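You operate a simulated robot arm through the tools that you are given. There is no shell and no other tool. Be economical: measure what you need, move in short steps, check, and stop when the job is done.

You run a simulated robot arm. Do the job below in one go: nothing can be reset, and whatever is moved stays where it is left.

Task
Take the white seal ring and put it on the back of the sink bench. Fetch the red seal ring and set it on the top of the steel bench. Put the brass cap on the top of the desk away on the middle of the work bench. Put one of the hose clamps from the top of the desk on the top of the long table. Put the black bottle labelled "steer oil" from the top of the long table on top of the flat box there and the black bottle marked "primer oil" on the right end of the work bench. Pull the top drawer open. The order is free. Set down upright: brass cap, black bottle.
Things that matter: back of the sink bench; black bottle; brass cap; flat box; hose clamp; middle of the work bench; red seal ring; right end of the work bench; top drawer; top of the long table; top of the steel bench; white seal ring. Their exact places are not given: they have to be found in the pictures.

It is judged by the outcome, as a careful person would: the job done as asked, and still so three seconds after it is handed in. It fails if anything else is knocked over, pushed out of place, dropped, spilled or broken. A push-on lid holds only when it is set on centred and level and pressed home; a screw cap is set on level and turned clockwise until tight.

Robot
A 7-joint arm with a vacuum gripper on a trunk, on a base that drives. Base frame: it is fixed to the floor where the robot stands at the start and does not move with it; the origin is under the middle of the robot, x ahead of it, y to its left, z up; the surface under the hand at the start is at about z = 845. Readings come in mm, rad, newtons and seconds.
Its first joint turns from -2.897 to 2.897 rad. Places, roughly: back of the sink bench (48x16 cm) [940, 1680, 860]; black bottle [-10250, 500, 750]; brass cap (9x9x10 cm) [-12500, 400, 800]; flat box [-10500, 750, 750]; hose clamp (5x6x2 cm) [-12400, 100, 700]; middle of the work bench [-9600, -2300, 900]; red seal ring (5x5x2 cm) [700, 0, 900]; right end of the work bench [-10600, -2300, 900]; top drawer [-13400, 1200, 900]; top of the long table [-10200, 800, 700]; top of the steel bench [-1200, 2300, 900]; white seal ring (5x5x2 cm) [700, -100, 900]. Payload 1.06 kg.
Tool frame: the origin (TCP) lies in the middle of the cups' lips, and z points out of the cups. The gripper has 1 cup of 24 mm across, covering 24 by 24 mm (tool x, y); the bellows give 8 mm. With the vacuum on, a cup seals on a smooth face that it is pressed against (1 to 4 N); it does not hold porous or soft things. The pull reaches 23 N.
Orientation is that of the tool frame in the base frame, as [roll, pitch, yaw] about the fixed x, y, z axes, in that order (R = Rz(yaw) Ry(pitch) Rx(roll)). With the cups facing straight down, the tool's x points along the base's -x, its y along +y and its z along -z.

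Tools
- The arm moves only by the tool step_arm. Its argument "increments" is a list of rows, each an object of numbers (a shift or turn left out is 0, a gripper value left out holds the last): "suction": the vacuum: 1 switches it on, 0 off; "tx", "ty", "tz": the shift along the tool's x, y, z in m; "ax", "ay", "az": the turn, a rotation vector about the tool's x, y, z in rad. In form: [{"suction": .., "tx": .., "ty": .., "tz": .., "ax": .., "ay": .., "az": ..}, ...]. A call has 1 to 8 rows; each row shifts and turns the commanded pose from where the row before left it, along the tool's axes as they then stand. Rows are played at 5 a second. More than 50 mm and 0.15 rad between two rows, or a gripper value outside its range, and nothing of the call is played. Where a pose cannot be reached the arm comes as near as it can. A force on the tool above 40 N (or 10 N above the force at the start of the call, whichever is more), or a blocked arm, ends the call early, and 0.2 s more pass. The pull builds up within a second once a cup has sealed. Time passes only in rows, and 0.2 s behind the last, so rows that do not move give it time. The reply holds the time, the measured pose of the TCP, the force on the tool along the base axes and the pull of the vacuum, in the units named above and with some noise, with the torque about the TCP (base axes, N m) and any sound that the robot's microphone picked up, and new pictures: "show" is both (left out), scene, wrist or none.
- Cameras (640 x 400 px; columns grow to the right, rows downward): "scene" is now at [183.6, 188.2, 1491.4]; the picture's right is [-0.27, -0.96, 0.00], its down [-0.55, 0.15, -0.82] and it looks along [0.79, -0.22, -0.57] (base axes); focal length 259 px, centre (320, 200). "wrist" rides on the gripper at [78, 19, -96] in the tool frame; the picture's right is [-0.24, 0.97, 0.00], its down [-0.71, -0.17, -0.69] and it looks along [-0.67, -0.16, 0.73] (tool axes); focal length 243 px, centre (320, 200).
- roll_base(legs): drives the robot by 1 to 6 legs, each [ahead, left, turn to the left] in mm, mm and rad, along the robot's own axes; the way and the turn of a leg run together, so that a leg with both is an arc; at most 1500 mm and 3.142 rad a leg. The arm and the cameras ride along, it lands a little off, and it stops where it bumps. It gives what a move gives, and a new picture of the scene camera.
- head_to(pan, tilt): turns the head with the scene camera to pan (to the left, within 2.094 rad either way) and tilt (down, from -0.506 to 1.204), counted from straight ahead of the robot. It gives what a move gives, and a new picture of the scene camera.
- point_at(camera, pixels): for up to 12 pixels [column, row] of the newest picture of that camera ("zoom" is the newest enlarged one), the place [x, y, z] in the base frame of the surface seen there, good to about 2 mm. No time passes.
- zoom(camera, box): a new picture of the part [left, top, right, bottom] of that camera's present view, enlarged. No time passes.
- job_done(): hands the job in; it is judged then, once.

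Keep the steps short. Do not move on a guess: measure, check each grasp and each placing, and mend mistakes. In all there are 131 turns and 260 pictures (those below and enlarged ones count). Leave the vacuum off and the arm clear of the work at the hand-in unless told otherwise, and finish with a single line.

The tools are called after ">>>" by a JSON object that holds its "api" and its "payload". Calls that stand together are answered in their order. step_arm: Moves the arm, as the interface text tells. Its arguments: {"type":"object","properties":{"increments":{"type":"array"},"show":{"type":"string","enum":["both","scene","wrist","none"]}},"required":["increments"]} The other tools are called the same way: roll_base (legs) drives the base; head_to (pan, tilt) turns the head that bears the scene camera; point_at (camera, pixels) gives the place of the surface under pixels of a picture; zoom (camera, box) takes an enlarged picture of a part of a camera's view; job_done () hands the job in.

At the start:

```text
time_s: 0.0
tool_pos: [695.7, 132.1, 1090.2]
tool_rot: [-3.139, 0.001, -3.141]
wrist_force: [0.1, -1.5, -0.6]
wrist_torque: [0.01, -0.03, -0.04]
pull: 0.1
robot x, y, heading: [-1.3, -0.8, 0.001]
head pan, tilt: [-0.271, 0.609]
```

scene: 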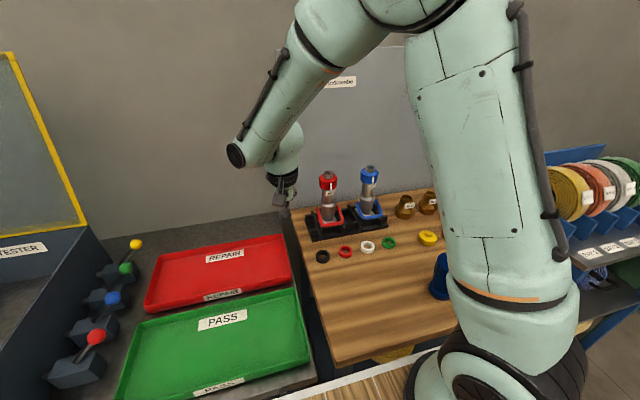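
wrist: 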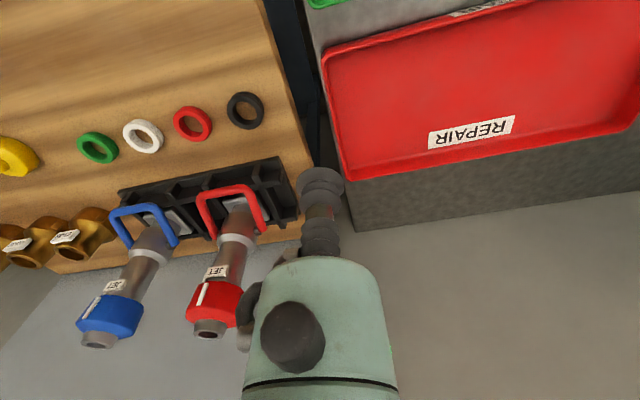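

I see the rings on the wooden bench: red at scene (346,252) and white at (367,247). I'll zoom in and measure both.

>>> {"api": "zoom", "payload": {"camera": "wrist", "box": [80, 80, 280, 205]}}

>>> {"api": "point_at", "payload": {"camera": "wrist", "pixels": [[192, 124], [207, 122], [177, 124], [192, 109], [192, 139], [143, 136], [160, 137], [126, 137], [143, 121], [143, 151], [170, 160]]}}

```text
3.20 times, centred on (180, 142) of wrist
```

zoom: 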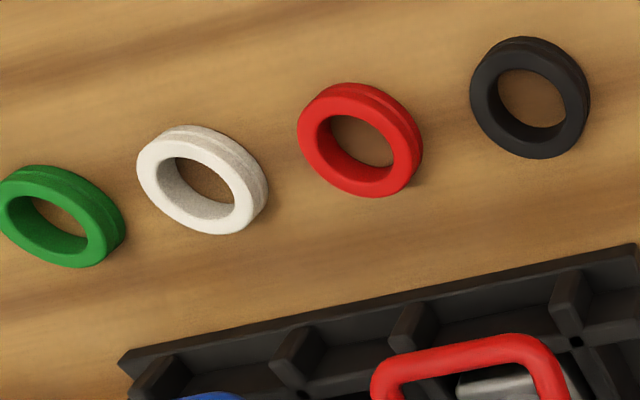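

```text
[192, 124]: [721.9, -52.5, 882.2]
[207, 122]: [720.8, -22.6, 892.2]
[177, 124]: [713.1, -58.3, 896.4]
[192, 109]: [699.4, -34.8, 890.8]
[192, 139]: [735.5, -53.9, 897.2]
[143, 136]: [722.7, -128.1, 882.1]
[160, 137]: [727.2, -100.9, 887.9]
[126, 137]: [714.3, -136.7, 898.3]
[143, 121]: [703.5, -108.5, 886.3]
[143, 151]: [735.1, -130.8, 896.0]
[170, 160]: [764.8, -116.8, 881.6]
```

I want to know how wide the flat face of each ring is compared with the 24 mm cup. I'll measure the inner and outer edges in the zoom.

>>> {"api": "point_at", "payload": {"camera": "zoom", "pixels": [[302, 133], [318, 140], [400, 168], [408, 172], [376, 194], [370, 180], [330, 95], [336, 112], [141, 172], [160, 180], [232, 215], [244, 220]]}}

>>> {"api": "head_to", "payload": {"pan": 0.5, "tilt": 0.6}}

```text
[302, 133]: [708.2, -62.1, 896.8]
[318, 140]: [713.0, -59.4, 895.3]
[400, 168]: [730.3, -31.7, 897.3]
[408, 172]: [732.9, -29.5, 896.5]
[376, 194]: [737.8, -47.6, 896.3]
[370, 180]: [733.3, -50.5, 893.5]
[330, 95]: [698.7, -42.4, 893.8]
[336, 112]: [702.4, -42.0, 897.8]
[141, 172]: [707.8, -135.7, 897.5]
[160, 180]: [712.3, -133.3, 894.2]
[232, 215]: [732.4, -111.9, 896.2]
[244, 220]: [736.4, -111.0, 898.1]
```

```text
time_s: 1.1
tool_pos: [695.3, 131.7, 1091.3]
tool_rot: [-3.142, 0.001, -3.14]
wrist_force: [-0.4, -0.1, 0.3]
wrist_torque: [0.0, 0.01, -0.02]
pull: 0.0
robot x, y, heading: [-1.7, -1.6, 0.001]
head pan, tilt: [0.499, 0.6]
```

scene: 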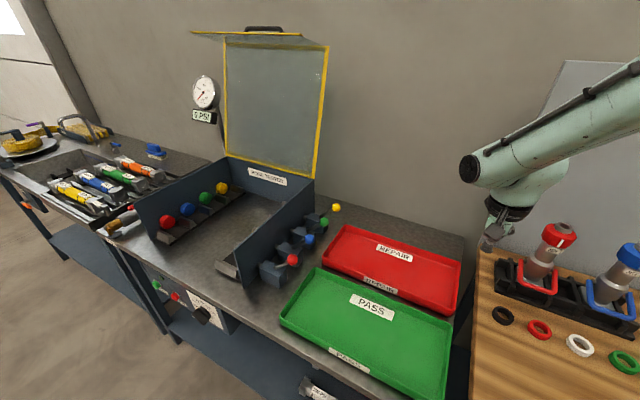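

The rims look only about 8 mm wide, so I'll test whether the cup can grip one. I'm moving above the red ring, centre about (718,-45), towards its near rim at (700,-45).

>>> {"api": "step_arm", "payload": {"increments": [{"ty": -0.045, "tx": -0.004}, {"ty": -0.045}, {"ty": -0.045}, {"ty": -0.042}, {"tz": 0.05}, {"tz": 0.05}, {"tz": 0.04}, {"tz": 0.02}]}}

```text
time_s: 2.9
tool_pos: [696.6, -50.6, 930.6]
tool_rot: [3.14, 0.002, -3.141]
wrist_force: [0.4, 1.3, -1.3]
wrist_torque: [0.01, -0.04, 0.0]
pull: 0.0
robot x, y, heading: [-0.2, -1.7, 0.004]
head pan, tilt: [0.499, 0.6]
```

scene: 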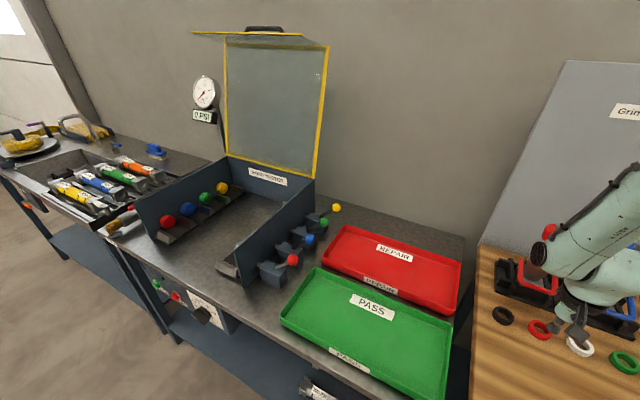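
wrist: 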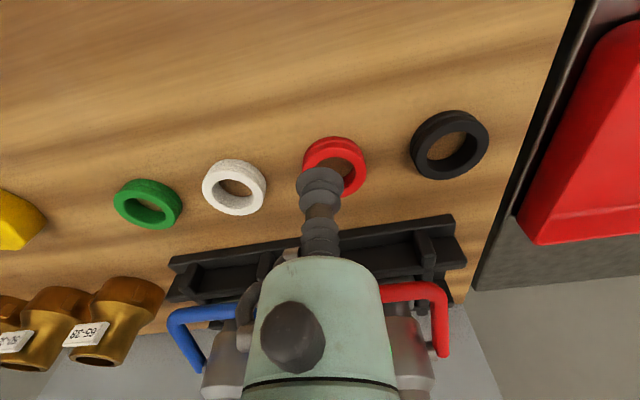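

I'm close above the ring. I'll zoom in for a precise measurement of the rim.

>>> {"api": "zoom", "payload": {"camera": "wrist", "box": [190, 120, 390, 245]}}

>>> {"api": "point_at", "payload": {"camera": "wrist", "pixels": [[306, 152], [310, 158], [330, 142], [363, 165], [356, 168], [348, 192], [205, 185], [211, 187], [262, 190], [256, 188], [233, 163], [233, 212]]}}

```text
3.20 times, centred on (290, 182) of wrist
```

zoom: 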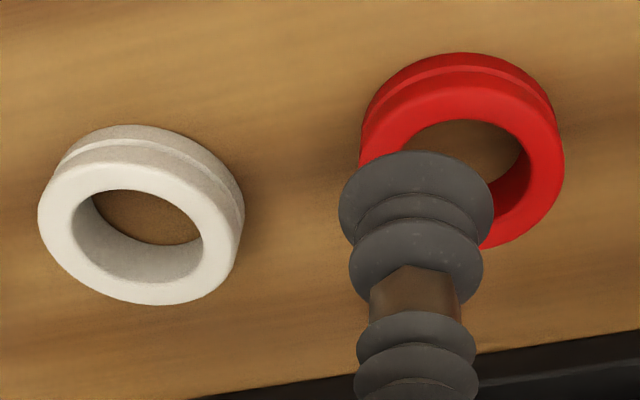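

```text
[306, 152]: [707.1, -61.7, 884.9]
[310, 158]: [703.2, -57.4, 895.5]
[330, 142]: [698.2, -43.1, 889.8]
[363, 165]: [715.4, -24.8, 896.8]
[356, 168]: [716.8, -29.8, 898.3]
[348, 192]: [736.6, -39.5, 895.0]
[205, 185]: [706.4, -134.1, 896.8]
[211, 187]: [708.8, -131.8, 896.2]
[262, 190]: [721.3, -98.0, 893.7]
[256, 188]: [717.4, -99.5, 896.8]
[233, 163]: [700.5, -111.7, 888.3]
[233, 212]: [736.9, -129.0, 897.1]
```

I'll align to the near rim at (702,-44) and press lightly with the vacuum on.

>>> {"api": "step_arm", "payload": {"increments": [{"tx": -0.005, "ty": 0.006, "suction": 1}, {"tz": 0.02}, {"tz": 0.008}, {"tz": 0.003}, {"tz": 0.003}, {}, {}, {}]}}

```text
time_s: 4.7
tool_pos: [702.9, -42.2, 896.7]
tool_rot: [3.14, 0.001, 3.14]
wrist_force: [-0.2, 0.5, 0.6]
wrist_torque: [0.01, -0.01, -0.02]
pull: 0.1
robot x, y, heading: [0.9, -1.4, -0.002]
head pan, tilt: [0.499, 0.6]
```

scene: 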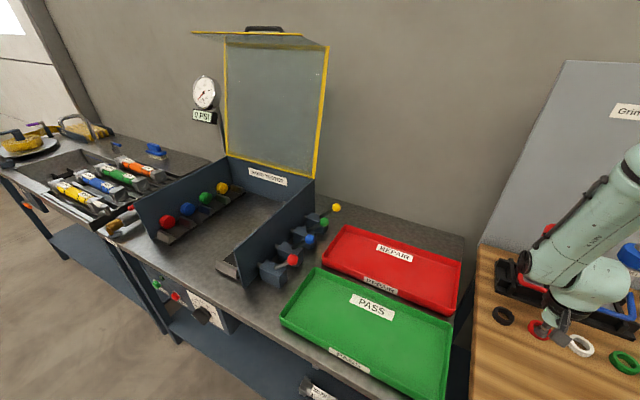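
wrist: 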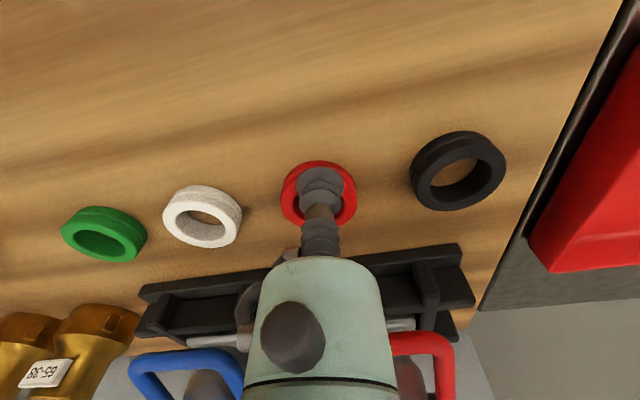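

No contact force yet. I'll look closer at how the cup sits over the ring.

>>> {"api": "zoom", "payload": {"camera": "wrist", "box": [260, 140, 380, 215]}}

>>> {"api": "point_at", "payload": {"camera": "wrist", "pixels": [[319, 166], [319, 163], [319, 170], [285, 190], [354, 185], [348, 216], [295, 218], [305, 200], [322, 205]]}}

```text
5.33 times, centred on (320, 178) of wrist
```

zoom: 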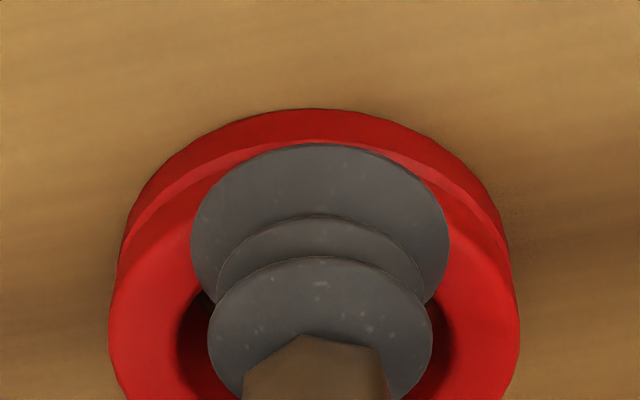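

```text
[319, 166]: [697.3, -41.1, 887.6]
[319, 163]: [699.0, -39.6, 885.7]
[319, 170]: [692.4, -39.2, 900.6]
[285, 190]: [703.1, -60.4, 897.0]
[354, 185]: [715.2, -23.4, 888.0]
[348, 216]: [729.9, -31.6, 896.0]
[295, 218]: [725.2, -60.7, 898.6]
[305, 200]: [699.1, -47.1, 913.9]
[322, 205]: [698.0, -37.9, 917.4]
```

I'll press a little further to find contact.

>>> {"api": "step_arm", "payload": {"increments": [{"tz": 0.002}, {"tz": 0.002}, {"tz": 0.002}, {}, {}, {}], "show": "none"}}

```text
time_s: 6.1
tool_pos: [704.0, -40.2, 891.0]
tool_rot: [3.141, 0.001, -3.14]
wrist_force: [-0.9, -0.8, 2.9]
wrist_torque: [0.03, -0.01, -0.04]
pull: 0.1
robot x, y, heading: [1.8, 0.3, -0.001]
head pan, tilt: [0.499, 0.6]
```

On the rim there's 2.9 N of contact but no seal. I'll lift, move over the ring's middle at (718,-43), and test whether the cup covers the hole.

>>> {"api": "step_arm", "payload": {"increments": [{"tz": -0.02}, {"tx": -0.014, "ty": -0.003}, {"tz": 0.01}, {"tz": 0.006}, {"tz": 0.003}, {}, {}], "show": "wrist"}}

>>> {"api": "zoom", "payload": {"camera": "wrist", "box": [260, 140, 380, 215]}}

```text
time_s: 7.7
tool_pos: [719.9, -43.5, 891.9]
tool_rot: [3.141, 0.001, -3.141]
wrist_force: [3.2, 1.7, 11.1]
wrist_torque: [-0.02, 0.02, 0.01]
pull: 22.5
robot x, y, heading: [0.9, -1.9, -0.005]
head pan, tilt: [0.499, 0.6]
```

wrist: 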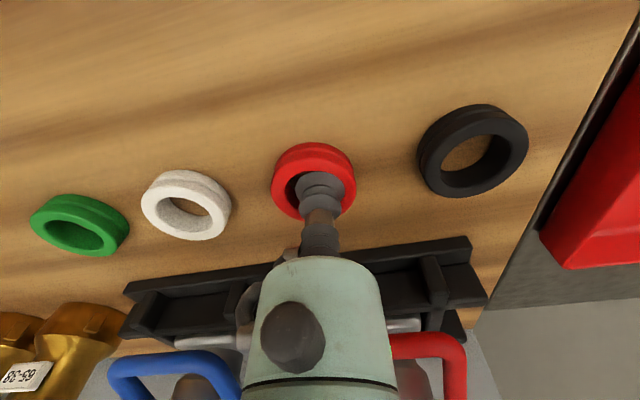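

```text
5.33 times, centred on (320, 178) of wrist
```

zoom: 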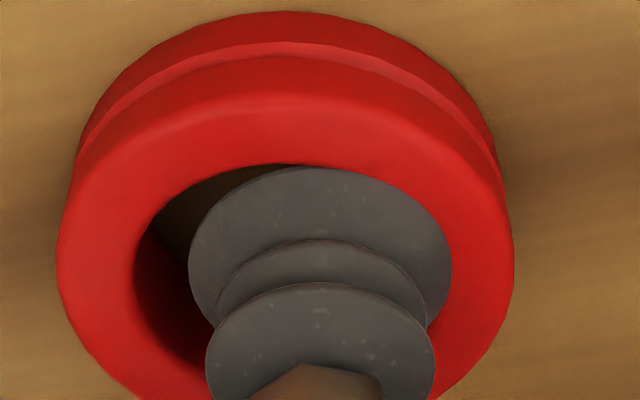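

The pull is 22.5 N, so something sealed. I'll lift slowly and check that it's the ring.

>>> {"api": "step_arm", "payload": {"increments": [{"tz": -0.005}, {"tz": -0.01}, {"tz": -0.02}, {"tz": -0.04}, {"tz": -0.05}, {"tz": -0.05}, {"tz": -0.05}]}}

```text
time_s: 9.3
tool_pos: [719.3, -44.2, 1121.0]
tool_rot: [-3.141, -0.001, 3.141]
wrist_force: [-0.5, 0.0, 0.0]
wrist_torque: [0.04, 0.03, 0.0]
pull: 22.5
robot x, y, heading: [-3.0, 0.9, -0.001]
head pan, tilt: [0.499, 0.6]
```

scene: 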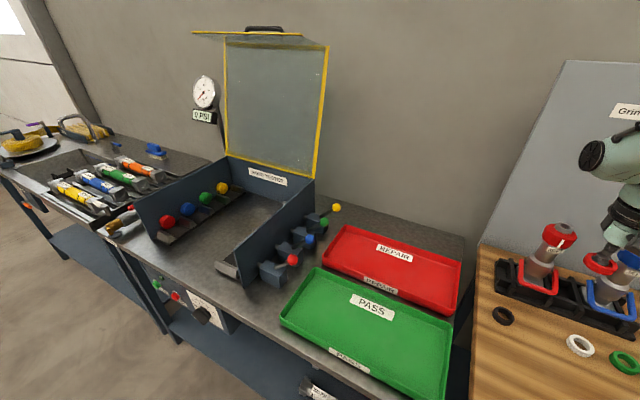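
wrist: 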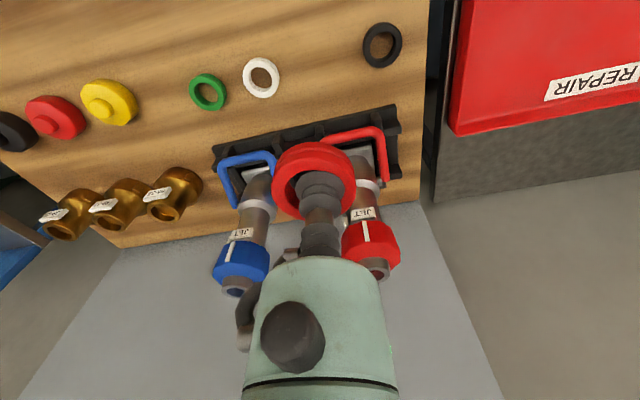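

The red ring is held. Next I'll look for the steel bench, to the left and behind.

>>> {"api": "head_to", "payload": {"pan": 1.5, "tilt": 0.35}}

>>> {"api": "head_to", "payload": {"pan": 2.09, "tilt": 0.35}}

```text
time_s: 10.6
tool_pos: [720.4, -44.6, 1119.8]
tool_rot: [3.141, 0.0, -3.141]
wrist_force: [-0.3, -0.2, 1.2]
wrist_torque: [-0.01, -0.03, -0.02]
pull: 23.1
robot x, y, heading: [0.8, -3.1, -0.001]
head pan, tilt: [1.499, 0.351]
```

scene: 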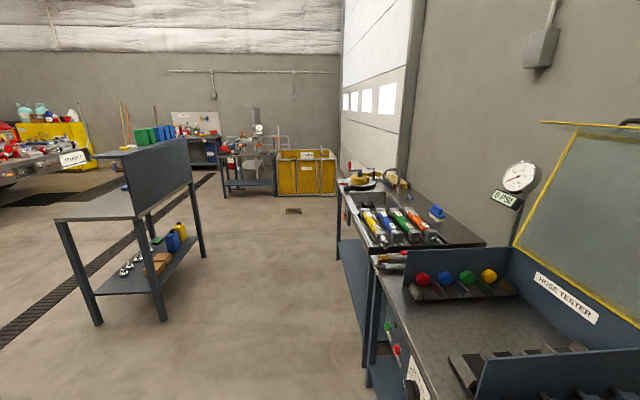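

```text
time_s: 11.6
tool_pos: [720.7, -45.4, 1119.7]
tool_rot: [3.141, 0.0, 3.141]
wrist_force: [0.3, 0.1, 0.1]
wrist_torque: [0.01, -0.03, 0.02]
pull: 22.6
robot x, y, heading: [-0.2, 1.0, 0.003]
head pan, tilt: [2.089, 0.351]
```

scene: 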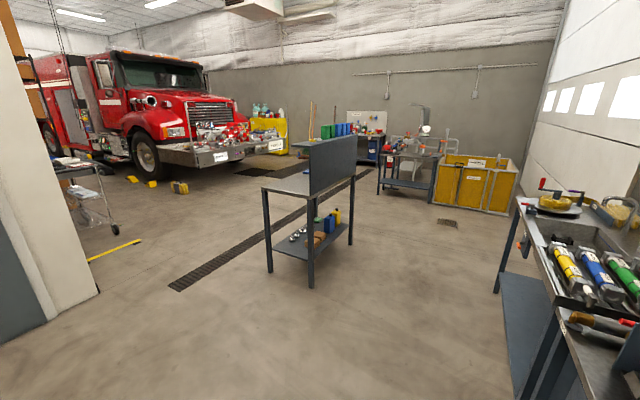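

Next I measure the bench's top and corners, and zoom in to see what's on it.

>>> {"api": "zoom", "payload": {"camera": "scene", "box": [220, 120, 380, 220]}}

>>> {"api": "point_at", "payload": {"camera": "scene", "pixels": [[265, 186], [311, 193], [290, 183], [298, 176], [308, 181], [313, 196], [355, 180], [285, 172]]}}

```text
4.00 times, centred on (300, 170) of scene
```

zoom: 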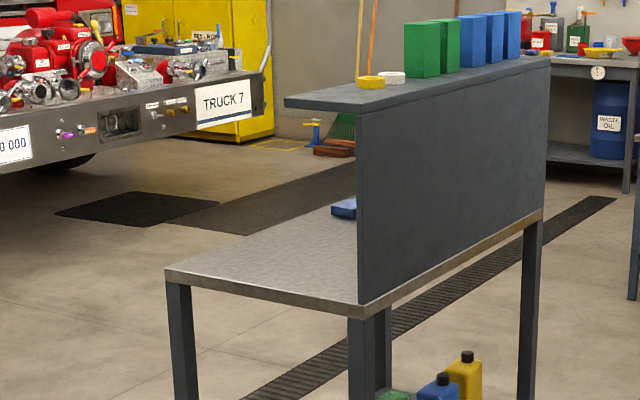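

```text
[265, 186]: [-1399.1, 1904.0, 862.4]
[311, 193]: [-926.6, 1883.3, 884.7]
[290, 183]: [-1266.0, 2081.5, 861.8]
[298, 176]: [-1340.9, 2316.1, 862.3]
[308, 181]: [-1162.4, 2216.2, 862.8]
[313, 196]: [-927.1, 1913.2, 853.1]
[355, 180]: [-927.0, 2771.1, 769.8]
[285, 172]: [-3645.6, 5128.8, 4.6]
```

The steel top is at z≈862, with x from -1400 to -927 and y from 1900 up. A shelf overhangs it, so I'll measure the shelf's extents.

>>> {"api": "point_at", "payload": {"camera": "zoom", "pixels": [[292, 99], [355, 108], [370, 80], [391, 76], [420, 50], [345, 208], [540, 62], [170, 270], [338, 215], [350, 330]]}}

```text
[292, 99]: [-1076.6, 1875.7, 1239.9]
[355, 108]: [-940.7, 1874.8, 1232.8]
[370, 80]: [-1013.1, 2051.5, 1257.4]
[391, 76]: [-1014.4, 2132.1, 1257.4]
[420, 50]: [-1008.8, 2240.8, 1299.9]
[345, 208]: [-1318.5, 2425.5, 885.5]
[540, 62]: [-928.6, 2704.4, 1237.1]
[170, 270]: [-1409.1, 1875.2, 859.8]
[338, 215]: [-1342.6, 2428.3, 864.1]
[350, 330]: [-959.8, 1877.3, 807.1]
```

The shelf covers x from -1090 to -930 at z 1240, so I'll place at about (-1275, 2020). I also need to check that nothing behind the robot blocks the drive.

>>> {"api": "point_at", "payload": {"camera": "scene", "pixels": [[48, 318], [95, 290], [20, 250], [110, 220], [180, 380], [60, 380]]}}

>>> {"api": "roll_base", "payload": {"legs": [[-500, 0, 0]]}}

```text
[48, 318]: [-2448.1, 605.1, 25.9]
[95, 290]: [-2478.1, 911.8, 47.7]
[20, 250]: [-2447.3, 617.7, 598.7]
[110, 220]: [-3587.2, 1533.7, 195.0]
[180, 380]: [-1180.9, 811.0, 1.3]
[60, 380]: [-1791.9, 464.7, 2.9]
```

```text
time_s: 14.5
tool_pos: [213.1, -42.7, 1119.8]
tool_rot: [3.141, 0.0, -3.14]
wrist_force: [0.0, -0.4, -0.2]
wrist_torque: [0.03, -0.01, -0.01]
pull: 22.0
robot x, y, heading: [-505.3, -1.4, 0.005]
head pan, tilt: [2.089, 0.351]
```

scene: 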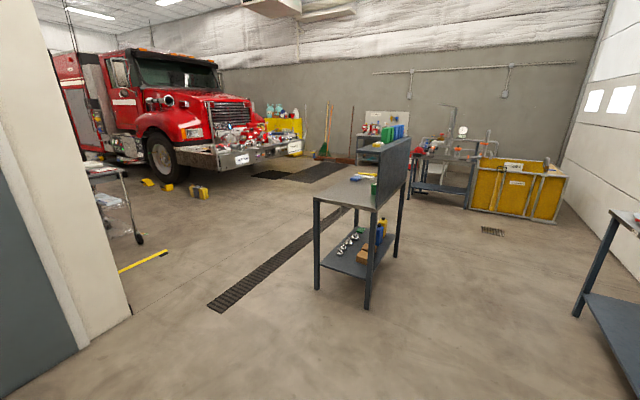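

The way is clear. I'll back up a little more, turn left to face +y, shift left and approach the end of the bench.

>>> {"api": "roll_base", "payload": {"legs": [[-300, 0, 0], [0, 0, 1.566], [0, 515, 0], [1000, 0, 0]]}}

>>> {"api": "head_to", "payload": {"pan": 0.0, "tilt": 0.6}}

```text
time_s: 28.0
tool_pos: [-1325.7, 1707.9, 1120.4]
tool_rot: [-3.141, 0.0, -1.548]
wrist_force: [0.4, -0.4, -0.3]
wrist_torque: [-0.01, 0.03, 0.0]
pull: 23.1
robot x, y, heading: [-1356.3, 988.0, 1.594]
head pan, tilt: [2.089, 0.351]
```

scene: 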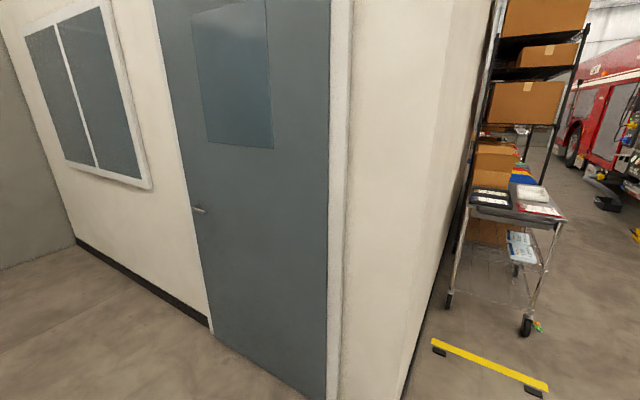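

```text
time_s: 29.9
tool_pos: [-1326.7, 1709.6, 1120.6]
tool_rot: [-3.141, -0.001, -1.549]
wrist_force: [0.0, -0.3, -0.4]
wrist_torque: [0.0, 0.0, 0.01]
pull: 23.1
robot x, y, heading: [-1355.8, 987.1, 1.595]
head pan, tilt: [0.0, 0.6]
```

scene: 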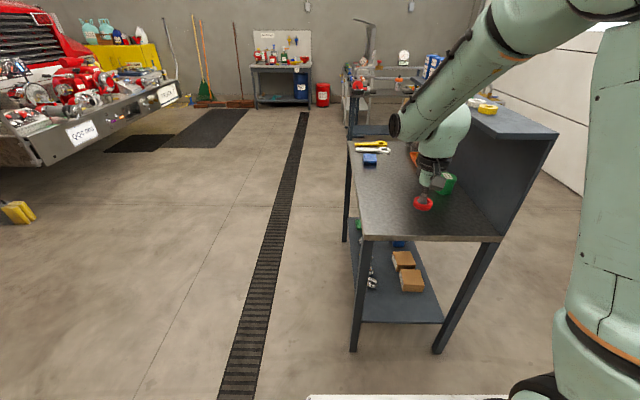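

I'm facing the bench. I'll go 320 mm ahead and 60 mm to the right.

>>> {"api": "roll_base", "payload": {"legs": [[0, -65, 0], [320, 0, 0]]}}

>>> {"api": "point_at", "payload": {"camera": "scene", "pixels": [[400, 280], [380, 250], [360, 230], [450, 300]]}}

```text
time_s: 32.7
tool_pos: [-1267.7, 2028.8, 1120.1]
tool_rot: [3.141, -0.001, -1.55]
wrist_force: [0.4, -0.3, 0.2]
wrist_torque: [0.01, -0.03, 0.0]
pull: 22.3
robot x, y, heading: [-1299.3, 1311.1, 1.588]
head pan, tilt: [0.0, 0.6]
```

scene: 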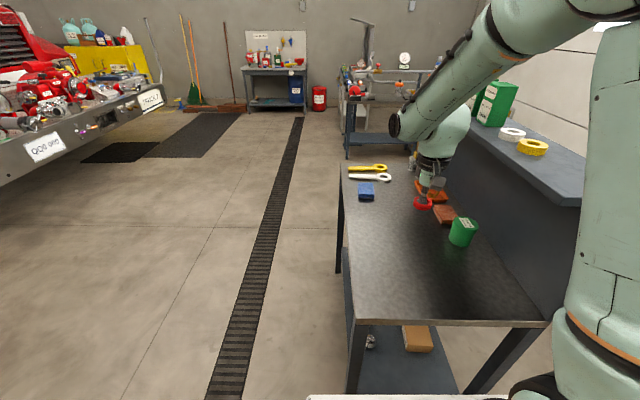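

```text
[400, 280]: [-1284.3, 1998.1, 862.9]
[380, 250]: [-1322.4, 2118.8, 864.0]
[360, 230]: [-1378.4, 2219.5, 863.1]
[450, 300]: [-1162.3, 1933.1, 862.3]
```

The spot under the ring is clear and the surface is at z≈863. I'll lower until the TCP is near 874.

>>> {"api": "step_arm", "payload": {"increments": [{"tz": 0.05}, {"tz": 0.05}, {"tz": 0.05}, {"tz": 0.05}, {"tz": 0.03}, {"tz": 0.012}, {}]}}

```text
time_s: 34.3
tool_pos: [-1267.1, 2030.5, 877.4]
tool_rot: [3.141, 0.002, -1.552]
wrist_force: [-0.5, -0.3, -0.6]
wrist_torque: [-0.01, -0.03, 0.0]
pull: 23.3
robot x, y, heading: [-1294.0, 1307.4, 1.593]
head pan, tilt: [0.0, 0.6]
```

scene: 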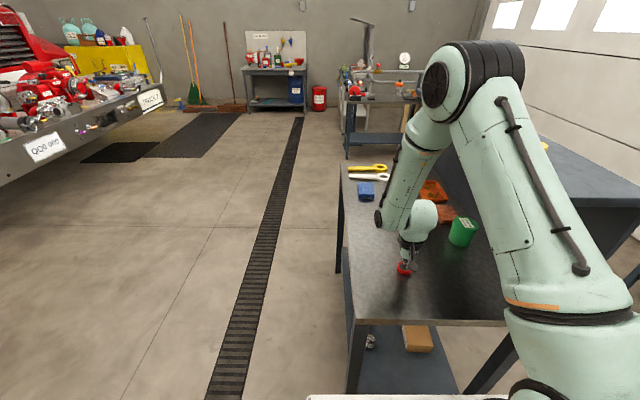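
wrist: 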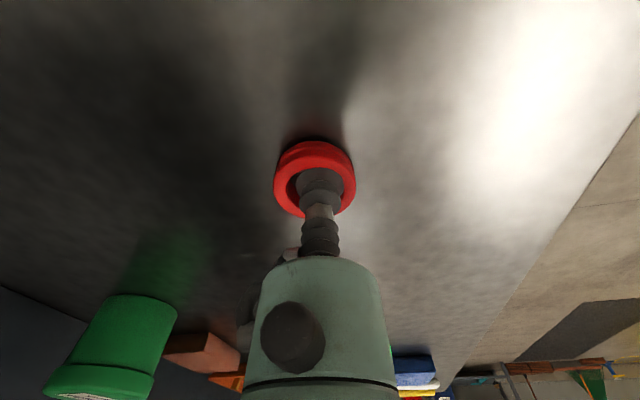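

I'm just above the surface now. I'll lower in small steps to contact, release and lift.

>>> {"api": "step_arm", "payload": {"increments": [{"tz": 0.002}, {"tz": 0.002}, {"tz": 0.001}, {"tz": 0.001}, {}], "show": "none"}}

```text
time_s: 35.5
tool_pos: [-1266.6, 2029.9, 872.2]
tool_rot: [3.141, 0.001, -1.552]
wrist_force: [-1.4, 2.5, 9.7]
wrist_torque: [0.04, -0.03, 0.04]
pull: 23.0
robot x, y, heading: [-1302.0, 1306.8, 1.588]
head pan, tilt: [0.0, 0.6]
```

Contact at 9.7 N. I'm releasing the vacuum and lifting.

>>> {"api": "step_arm", "payload": {"increments": [{"suction": 0, "tz": -0.001}, {}, {}, {}, {"tz": -0.01}, {"tz": -0.04}, {"tz": -0.05}, {"tz": -0.05}], "show": "wrist"}}

```text
time_s: 37.3
tool_pos: [-1266.3, 2028.6, 1024.9]
tool_rot: [3.141, -0.001, -1.552]
wrist_force: [0.6, -0.5, -0.6]
wrist_torque: [-0.01, -0.01, 0.0]
pull: 0.0
robot x, y, heading: [-1296.4, 1309.4, 1.59]
head pan, tilt: [0.0, 0.6]
```

wrist: 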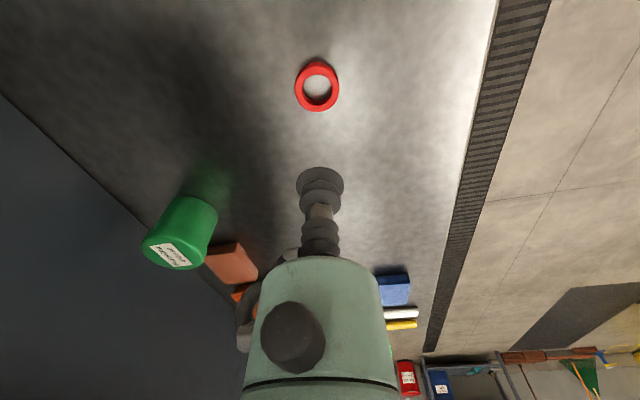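

The red ring is placed. I'll raise the arm and drive back to the wooden bench for the white ring.

>>> {"api": "step_arm", "payload": {"increments": [{"tz": -0.05}, {"tz": -0.05}, {"tz": -0.02}], "show": "none"}}

>>> {"api": "roll_base", "payload": {"legs": [[-1390, 0, 0], [0, 0, -1.59], [1250, 0, 0]]}}

```text
time_s: 38.1
tool_pos: [-1264.0, 2027.9, 1140.5]
tool_rot: [-3.14, 0.001, -1.553]
wrist_force: [0.0, 0.8, 0.0]
wrist_torque: [-0.03, -0.03, -0.02]
pull: 0.1
robot x, y, heading: [-1296.6, 1309.1, 1.583]
head pan, tilt: [0.0, 0.6]
```

```text
time_s: 54.8
tool_pos: [674.5, -149.0, 1139.7]
tool_rot: [3.141, 0.0, 3.138]
wrist_force: [0.3, 0.6, -0.1]
wrist_torque: [-0.01, -0.02, 0.01]
pull: 0.1
robot x, y, heading: [-41.9, -103.8, -0.002]
head pan, tilt: [0.0, 0.6]
```

scene: 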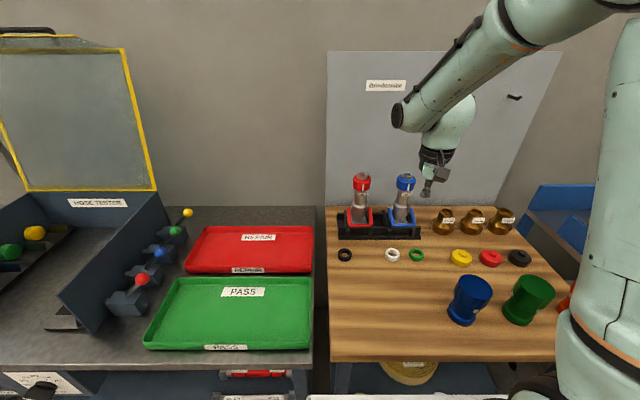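

I'm moving above the white ring, centre about (721,-117), and descending to z≈950 to re-measure.

>>> {"api": "step_arm", "payload": {"increments": [{"tx": -0.042, "ty": 0.03}, {"tz": 0.05}, {"tz": 0.05}, {"tz": 0.05}, {"tz": 0.04}, {}], "show": "wrist"}}

>>> {"api": "zoom", "payload": {"camera": "wrist", "box": [240, 80, 400, 180]}}

```text
refused: row 1 steps farther than a row can; nothing moved
```

```text
4.00 times, centred on (320, 130) of wrist
```

zoom: 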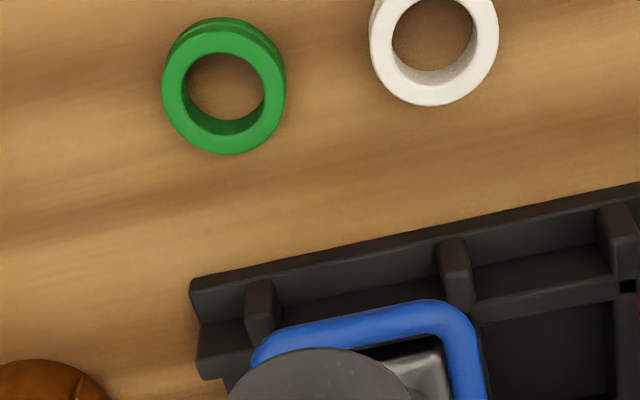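

That row was too long, so I'll split it.

>>> {"api": "step_arm", "payload": {"increments": [{"tx": -0.044}, {"ty": 0.031}, {"tz": 0.05}, {"tz": 0.05}, {"tz": 0.05}, {"tz": 0.04}, {}], "show": "wrist"}}

>>> {"api": "zoom", "payload": {"camera": "wrist", "box": [240, 80, 400, 180]}}

```text
time_s: 56.4
tool_pos: [719.2, -121.1, 947.3]
tool_rot: [-3.14, -0.001, 3.137]
wrist_force: [-0.9, -0.4, 0.1]
wrist_torque: [0.0, 0.03, 0.02]
pull: 0.0
robot x, y, heading: [-43.5, -98.7, -0.002]
head pan, tilt: [0.0, 0.6]
```

wrist: 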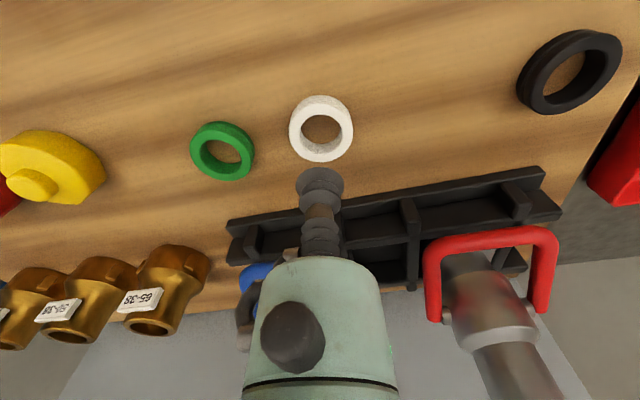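

```text
4.00 times, centred on (320, 130) of wrist
```

zoom: 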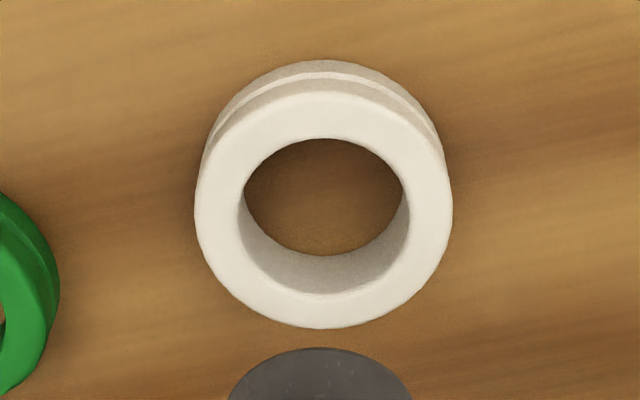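

>>> {"api": "point_at", "payload": {"camera": "zoom", "pixels": [[205, 205], [225, 205], [440, 205], [420, 200], [323, 315], [323, 305], [323, 105], [323, 125], [210, 240], [435, 240]]}}

```text
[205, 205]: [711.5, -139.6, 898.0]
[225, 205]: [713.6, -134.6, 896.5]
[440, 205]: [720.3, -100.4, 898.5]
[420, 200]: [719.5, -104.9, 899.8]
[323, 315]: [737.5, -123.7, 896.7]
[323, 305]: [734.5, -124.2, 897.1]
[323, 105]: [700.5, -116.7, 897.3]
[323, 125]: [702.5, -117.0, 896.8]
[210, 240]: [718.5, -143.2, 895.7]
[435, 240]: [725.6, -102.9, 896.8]
```

The ring's centre is about (719,-121), which is right under the tool. I'll descend with the vacuum on.

>>> {"api": "step_arm", "payload": {"increments": [{"suction": 1, "tz": 0.035}, {"tz": 0.01}, {"tz": 0.005}, {"tz": 0.003}, {"tz": 0.002}, {}, {}], "show": "wrist"}}

```text
time_s: 58.0
tool_pos: [717.2, -119.1, 895.1]
tool_rot: [3.142, 0.001, 3.137]
wrist_force: [-0.3, -0.8, 1.6]
wrist_torque: [-0.01, -0.02, -0.03]
pull: 23.0
robot x, y, heading: [-45.6, -100.5, -0.002]
head pan, tilt: [0.0, 0.6]
```

wrist: 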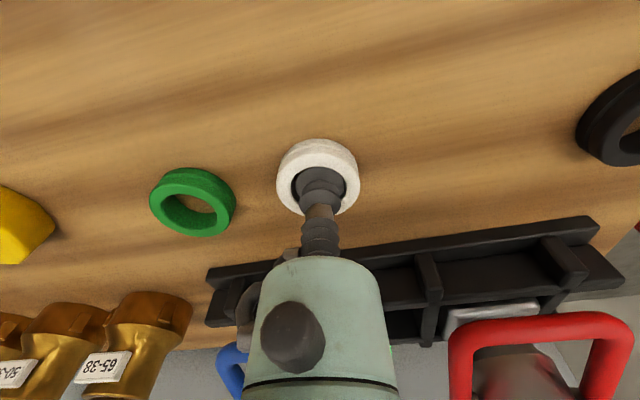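

Sealed at 23 N. I'll lift the ring and look toward the sink bench.

>>> {"api": "step_arm", "payload": {"increments": [{"tz": -0.005}, {"tz": -0.015}, {"tz": -0.04}, {"tz": -0.05}, {"tz": -0.05}, {"tz": -0.05}, {"tz": -0.04}], "show": "wrist"}}

>>> {"api": "head_to", "payload": {"pan": 1.05, "tilt": 0.5}}

```text
time_s: 59.6
tool_pos: [717.8, -119.1, 1144.4]
tool_rot: [3.141, 0.001, 3.136]
wrist_force: [0.7, 0.0, -0.1]
wrist_torque: [0.04, 0.02, -0.04]
pull: 22.2
robot x, y, heading: [-43.3, -103.6, -0.006]
head pan, tilt: [0.0, 0.6]
```

wrist: 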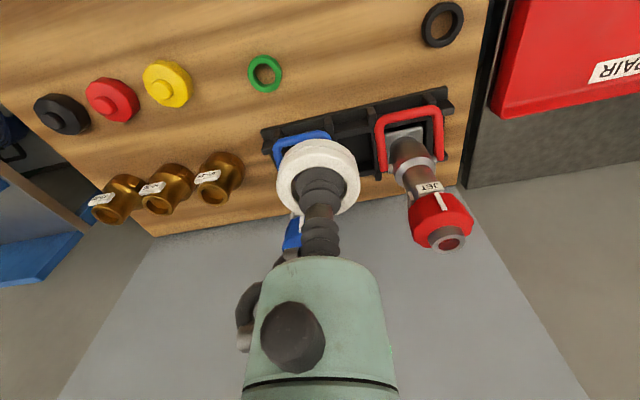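

```text
time_s: 60.9
tool_pos: [718.3, -118.3, 1143.3]
tool_rot: [3.141, 0.0, 3.137]
wrist_force: [0.0, 0.5, 0.0]
wrist_torque: [0.02, 0.01, -0.03]
pull: 23.2
robot x, y, heading: [-43.6, -101.5, -0.007]
head pan, tilt: [1.051, 0.499]
```

scene: 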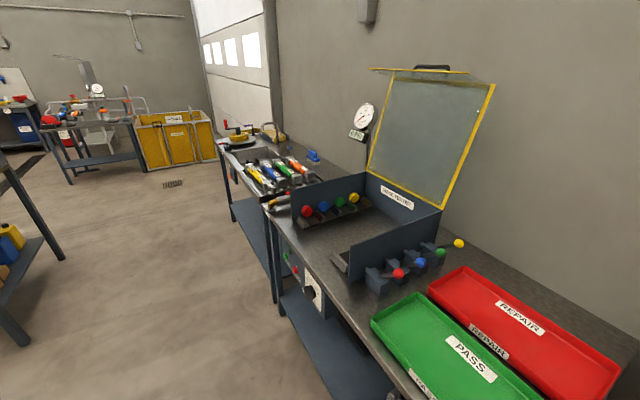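

I'll measure the sink bench's edges and objects to plan the path and spot.

>>> {"api": "zoom", "payload": {"camera": "scene", "box": [210, 100, 370, 200]}}

>>> {"api": "point_at", "payload": {"camera": "scene", "pixels": [[340, 168], [315, 156], [296, 146], [265, 130], [233, 130], [216, 143], [258, 195], [272, 200], [295, 185], [335, 255], [330, 262], [285, 215]]}}

```text
4.00 times, centred on (290, 150) of scene
```

zoom: 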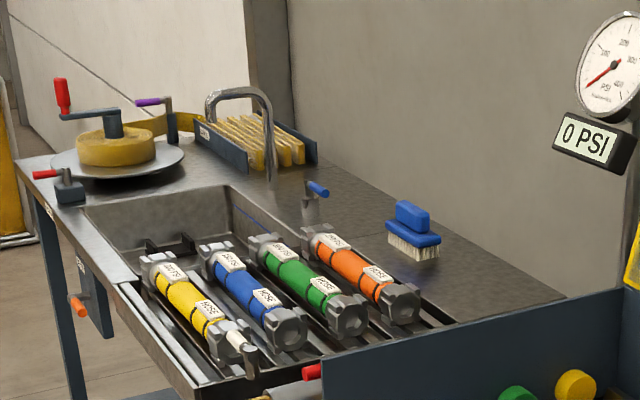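

```text
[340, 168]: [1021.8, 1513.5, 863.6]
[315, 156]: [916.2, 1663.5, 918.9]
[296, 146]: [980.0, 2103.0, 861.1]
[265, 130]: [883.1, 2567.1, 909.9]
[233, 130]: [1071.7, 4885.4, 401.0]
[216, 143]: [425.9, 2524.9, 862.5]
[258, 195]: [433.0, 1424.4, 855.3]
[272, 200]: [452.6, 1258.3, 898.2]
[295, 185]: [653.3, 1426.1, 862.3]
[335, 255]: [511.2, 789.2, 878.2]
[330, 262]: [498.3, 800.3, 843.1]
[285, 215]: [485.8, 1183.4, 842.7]
```

I'll measure free spots on the back strip on both sides of the brush.

>>> {"api": "point_at", "payload": {"camera": "zoom", "pixels": [[470, 270], [450, 245], [440, 255], [390, 248], [360, 195], [340, 180], [310, 215], [270, 165], [560, 290], [415, 215], [355, 225], [420, 330]]}}

```text
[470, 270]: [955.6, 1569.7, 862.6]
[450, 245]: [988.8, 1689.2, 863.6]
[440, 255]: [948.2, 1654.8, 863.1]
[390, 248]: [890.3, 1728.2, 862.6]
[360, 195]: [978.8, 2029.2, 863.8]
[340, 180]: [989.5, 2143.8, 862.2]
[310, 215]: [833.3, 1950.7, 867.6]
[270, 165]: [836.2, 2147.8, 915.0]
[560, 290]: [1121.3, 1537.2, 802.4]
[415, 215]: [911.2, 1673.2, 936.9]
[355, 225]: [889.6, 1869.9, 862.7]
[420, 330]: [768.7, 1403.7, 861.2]
```

The spot (950,1550) right of the brush is free at z≈863. I'll check the gauge's position, then back off and drive left past the tester.

>>> {"api": "point_at", "payload": {"camera": "scene", "pixels": [[365, 117], [357, 134], [370, 190], [375, 70], [292, 200], [385, 395]]}}

>>> {"api": "roll_base", "payload": {"legs": [[-320, 0, 0.007], [0, 1400, 0], [0, 260, 0]]}}

```text
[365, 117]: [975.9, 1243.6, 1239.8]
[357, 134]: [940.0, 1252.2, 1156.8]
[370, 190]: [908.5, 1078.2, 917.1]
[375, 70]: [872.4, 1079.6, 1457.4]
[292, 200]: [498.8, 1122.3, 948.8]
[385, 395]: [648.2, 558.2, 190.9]
```

```text
time_s: 71.1
tool_pos: [381.0, 1568.5, 1144.4]
tool_rot: [-3.14, 0.0, -3.128]
wrist_force: [-0.7, -0.3, -0.1]
wrist_torque: [0.04, 0.03, 0.03]
pull: 22.7
robot x, y, heading: [-380.3, 1574.0, 0.011]
head pan, tilt: [1.051, 0.499]
```

scene: 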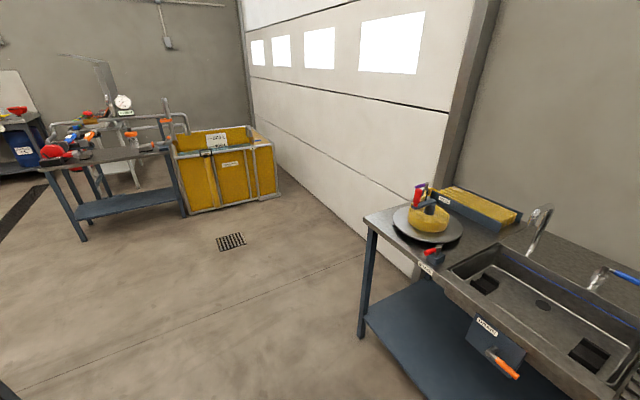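

The gauge is at y≈1243, well clear. I'll drive ahead 400 mm and look down at the spot.

>>> {"api": "roll_base", "payload": {"legs": [[400, 0, -0.01]]}}

>>> {"api": "head_to", "payload": {"pan": 0.1, "tilt": 0.6}}

```text
time_s: 73.5
tool_pos: [770.9, 1551.7, 1145.7]
tool_rot: [-3.142, 0.0, 3.134]
wrist_force: [-0.6, 0.0, -0.1]
wrist_torque: [-0.02, -0.03, -0.01]
pull: 23.4
robot x, y, heading: [6.0, 1576.3, -0.009]
head pan, tilt: [1.051, 0.499]
```

scene: 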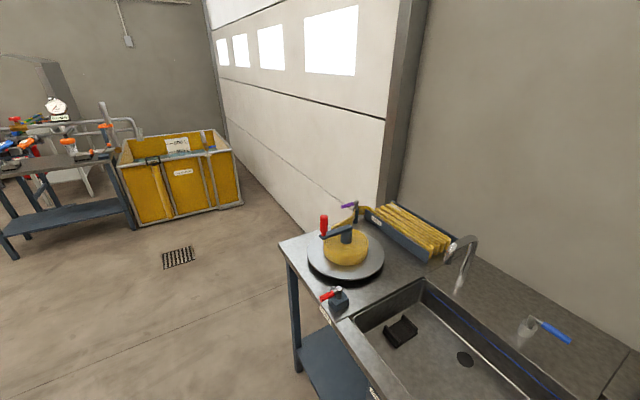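

```text
time_s: 74.8
tool_pos: [771.9, 1551.9, 1144.9]
tool_rot: [3.14, 0.0, 3.133]
wrist_force: [0.5, 0.6, 0.5]
wrist_torque: [0.04, -0.01, 0.03]
pull: 23.1
robot x, y, heading: [8.9, 1574.8, -0.006]
head pan, tilt: [0.099, 0.6]
```

scene: 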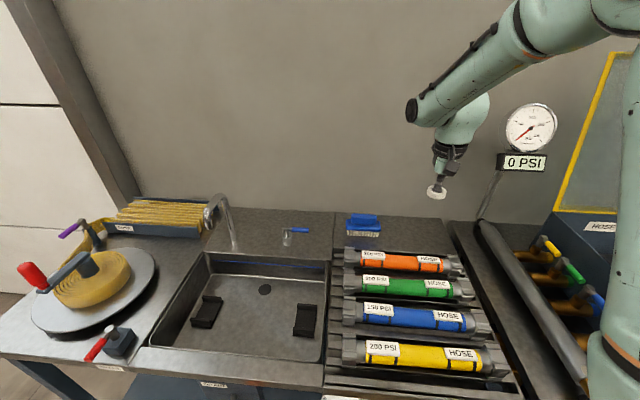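

>>> {"api": "point_at", "payload": {"camera": "scene", "pixels": [[405, 235], [410, 225], [420, 232], [382, 230], [345, 225], [400, 250], [447, 225], [452, 250], [320, 220]]}}

>>> {"api": "zoom", "payload": {"camera": "scene", "box": [270, 180, 490, 318]}}

```text
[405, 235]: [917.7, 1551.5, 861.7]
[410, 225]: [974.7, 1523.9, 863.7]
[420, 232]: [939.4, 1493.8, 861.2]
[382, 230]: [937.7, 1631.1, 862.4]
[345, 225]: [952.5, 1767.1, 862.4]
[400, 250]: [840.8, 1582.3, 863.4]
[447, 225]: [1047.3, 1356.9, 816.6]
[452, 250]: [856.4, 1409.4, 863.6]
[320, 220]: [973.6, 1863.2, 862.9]
```

```text
2.90 times, centred on (380, 249) of scene
```

zoom: 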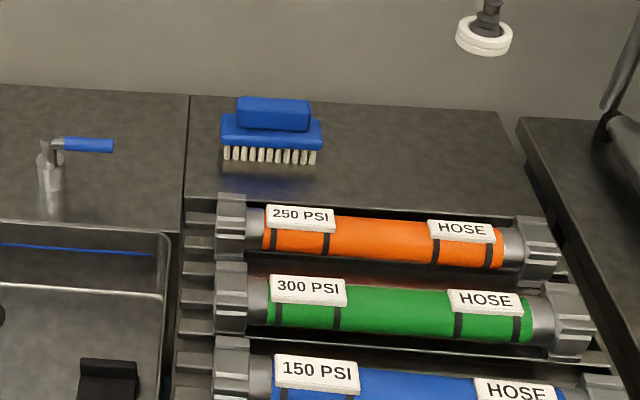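

I'm moving out to about (932,1530) and then lowering above the bare steel.

>>> {"api": "step_arm", "payload": {"increments": [{"tx": -0.045}, {"tx": -0.045}, {"tx": -0.045}, {"tx": -0.025, "ty": -0.02}, {"tz": 0.05}, {"tz": 0.05}, {"tz": 0.05}]}}

```text
time_s: 76.4
tool_pos: [930.7, 1531.7, 994.0]
tool_rot: [-3.141, 0.001, 3.133]
wrist_force: [0.6, -0.1, 0.2]
wrist_torque: [0.0, -0.05, -0.02]
pull: 23.2
robot x, y, heading: [8.8, 1573.9, -0.01]
head pan, tilt: [0.099, 0.6]
```

scene: 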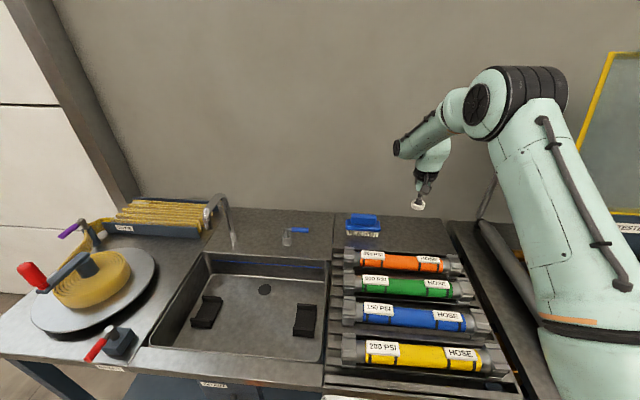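
wrist: 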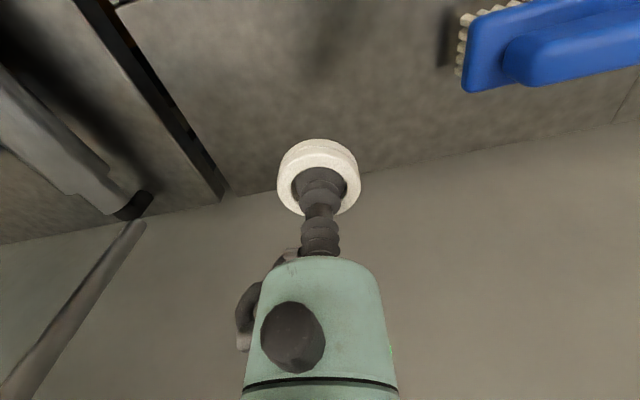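

The spot is clear. I'll lower toward TCP 880 and then in fine steps.

>>> {"api": "step_arm", "payload": {"increments": [{"tz": 0.05}, {"tz": 0.04}, {"tz": 0.022}, {"tz": 0.003}, {"tz": 0.002}, {"tz": 0.001}, {}], "show": "wrist"}}

```text
time_s: 78.0
tool_pos: [929.9, 1531.3, 877.1]
tool_rot: [-3.141, 0.0, 3.132]
wrist_force: [-0.2, 0.2, -0.2]
wrist_torque: [-0.01, 0.01, 0.0]
pull: 23.1
robot x, y, heading: [8.6, 1574.4, -0.006]
head pan, tilt: [0.099, 0.6]
```

wrist: 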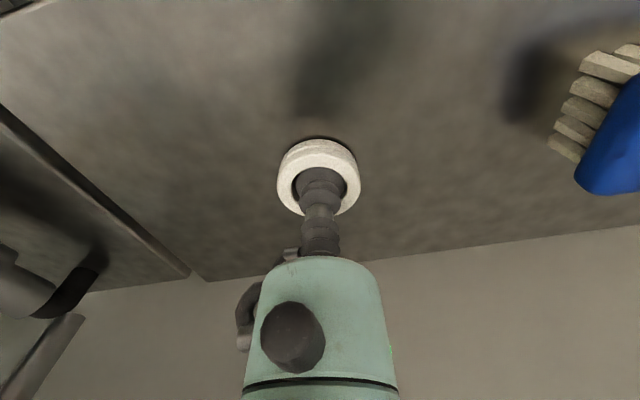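

>>> {"api": "step_arm", "payload": {"increments": [{"tz": 0.002}, {"tz": 0.001}, {"tz": 0.001}, {"tz": 0.001}, {}], "show": "none"}}

```text
time_s: 79.2
tool_pos: [931.1, 1530.5, 873.3]
tool_rot: [-3.142, 0.001, 3.135]
wrist_force: [-0.3, -0.5, 13.4]
wrist_torque: [0.0, 0.01, 0.02]
pull: 23.2
robot x, y, heading: [10.0, 1575.6, -0.004]
head pan, tilt: [0.099, 0.6]
```

Contact. I'm releasing, lifting and retracting, and I'll check the ring from the wrist.

>>> {"api": "step_arm", "payload": {"increments": [{"suction": 0, "tz": -0.001}, {}, {}, {}, {"tz": -0.02}, {"tz": -0.05}, {"tz": -0.05}, {"tz": -0.05}], "show": "wrist"}}

>>> {"api": "step_arm", "payload": {"increments": [{"tz": -0.05}, {"tz": -0.05}, {"tx": 0.045}, {"tx": 0.045}, {"tx": 0.045}, {"tx": 0.045}, {"tx": 0.045}, {"tx": 0.045}], "show": "scene"}}

>>> {"api": "head_to", "payload": {"pan": 2.05, "tilt": 0.3}}

```text
time_s: 81.0
tool_pos: [930.5, 1532.5, 1041.8]
tool_rot: [3.141, -0.001, 3.134]
wrist_force: [-0.2, 0.3, -1.2]
wrist_torque: [0.0, 0.03, 0.0]
pull: 0.0
robot x, y, heading: [13.4, 1573.7, -0.007]
head pan, tilt: [0.099, 0.6]
```

wrist: 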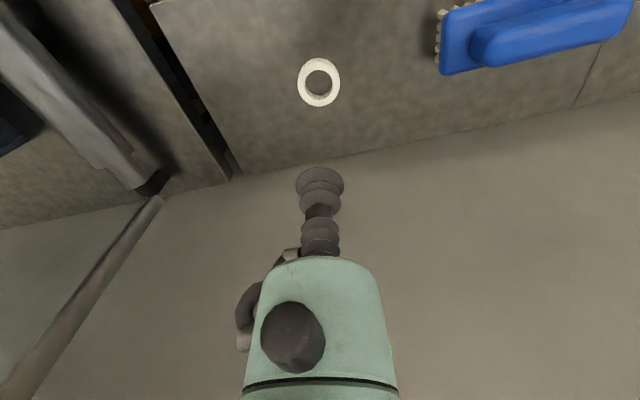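

```text
time_s: 82.8
tool_pos: [659.8, 1533.5, 1139.2]
tool_rot: [3.14, -0.002, 3.135]
wrist_force: [0.4, -0.4, -1.1]
wrist_torque: [0.01, 0.03, 0.01]
pull: 0.1
robot x, y, heading: [13.7, 1576.4, -0.006]
head pan, tilt: [0.099, 0.6]
```

scene: 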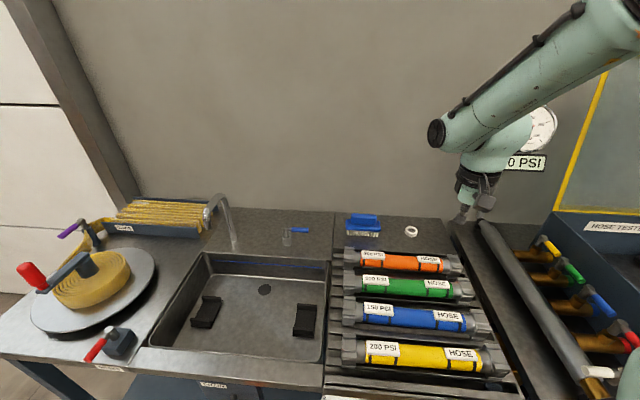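

```text
time_s: 84.7
tool_pos: [658.7, 1533.4, 1141.6]
tool_rot: [-3.14, 0.0, 3.133]
wrist_force: [-0.5, -0.2, -0.5]
wrist_torque: [0.01, 0.03, -0.03]
pull: 0.1
robot x, y, heading: [5.0, 1574.0, -0.007]
head pan, tilt: [2.051, 0.3]
```

scene: 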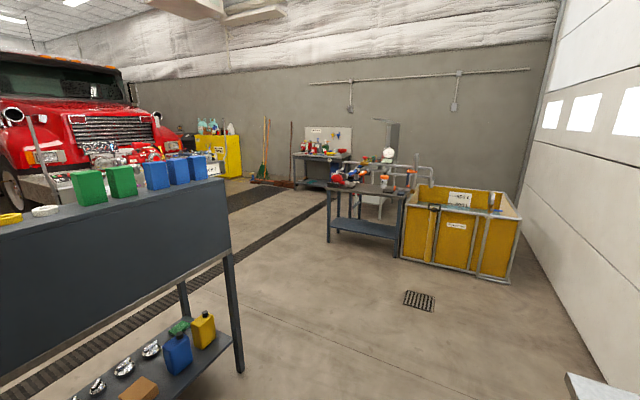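

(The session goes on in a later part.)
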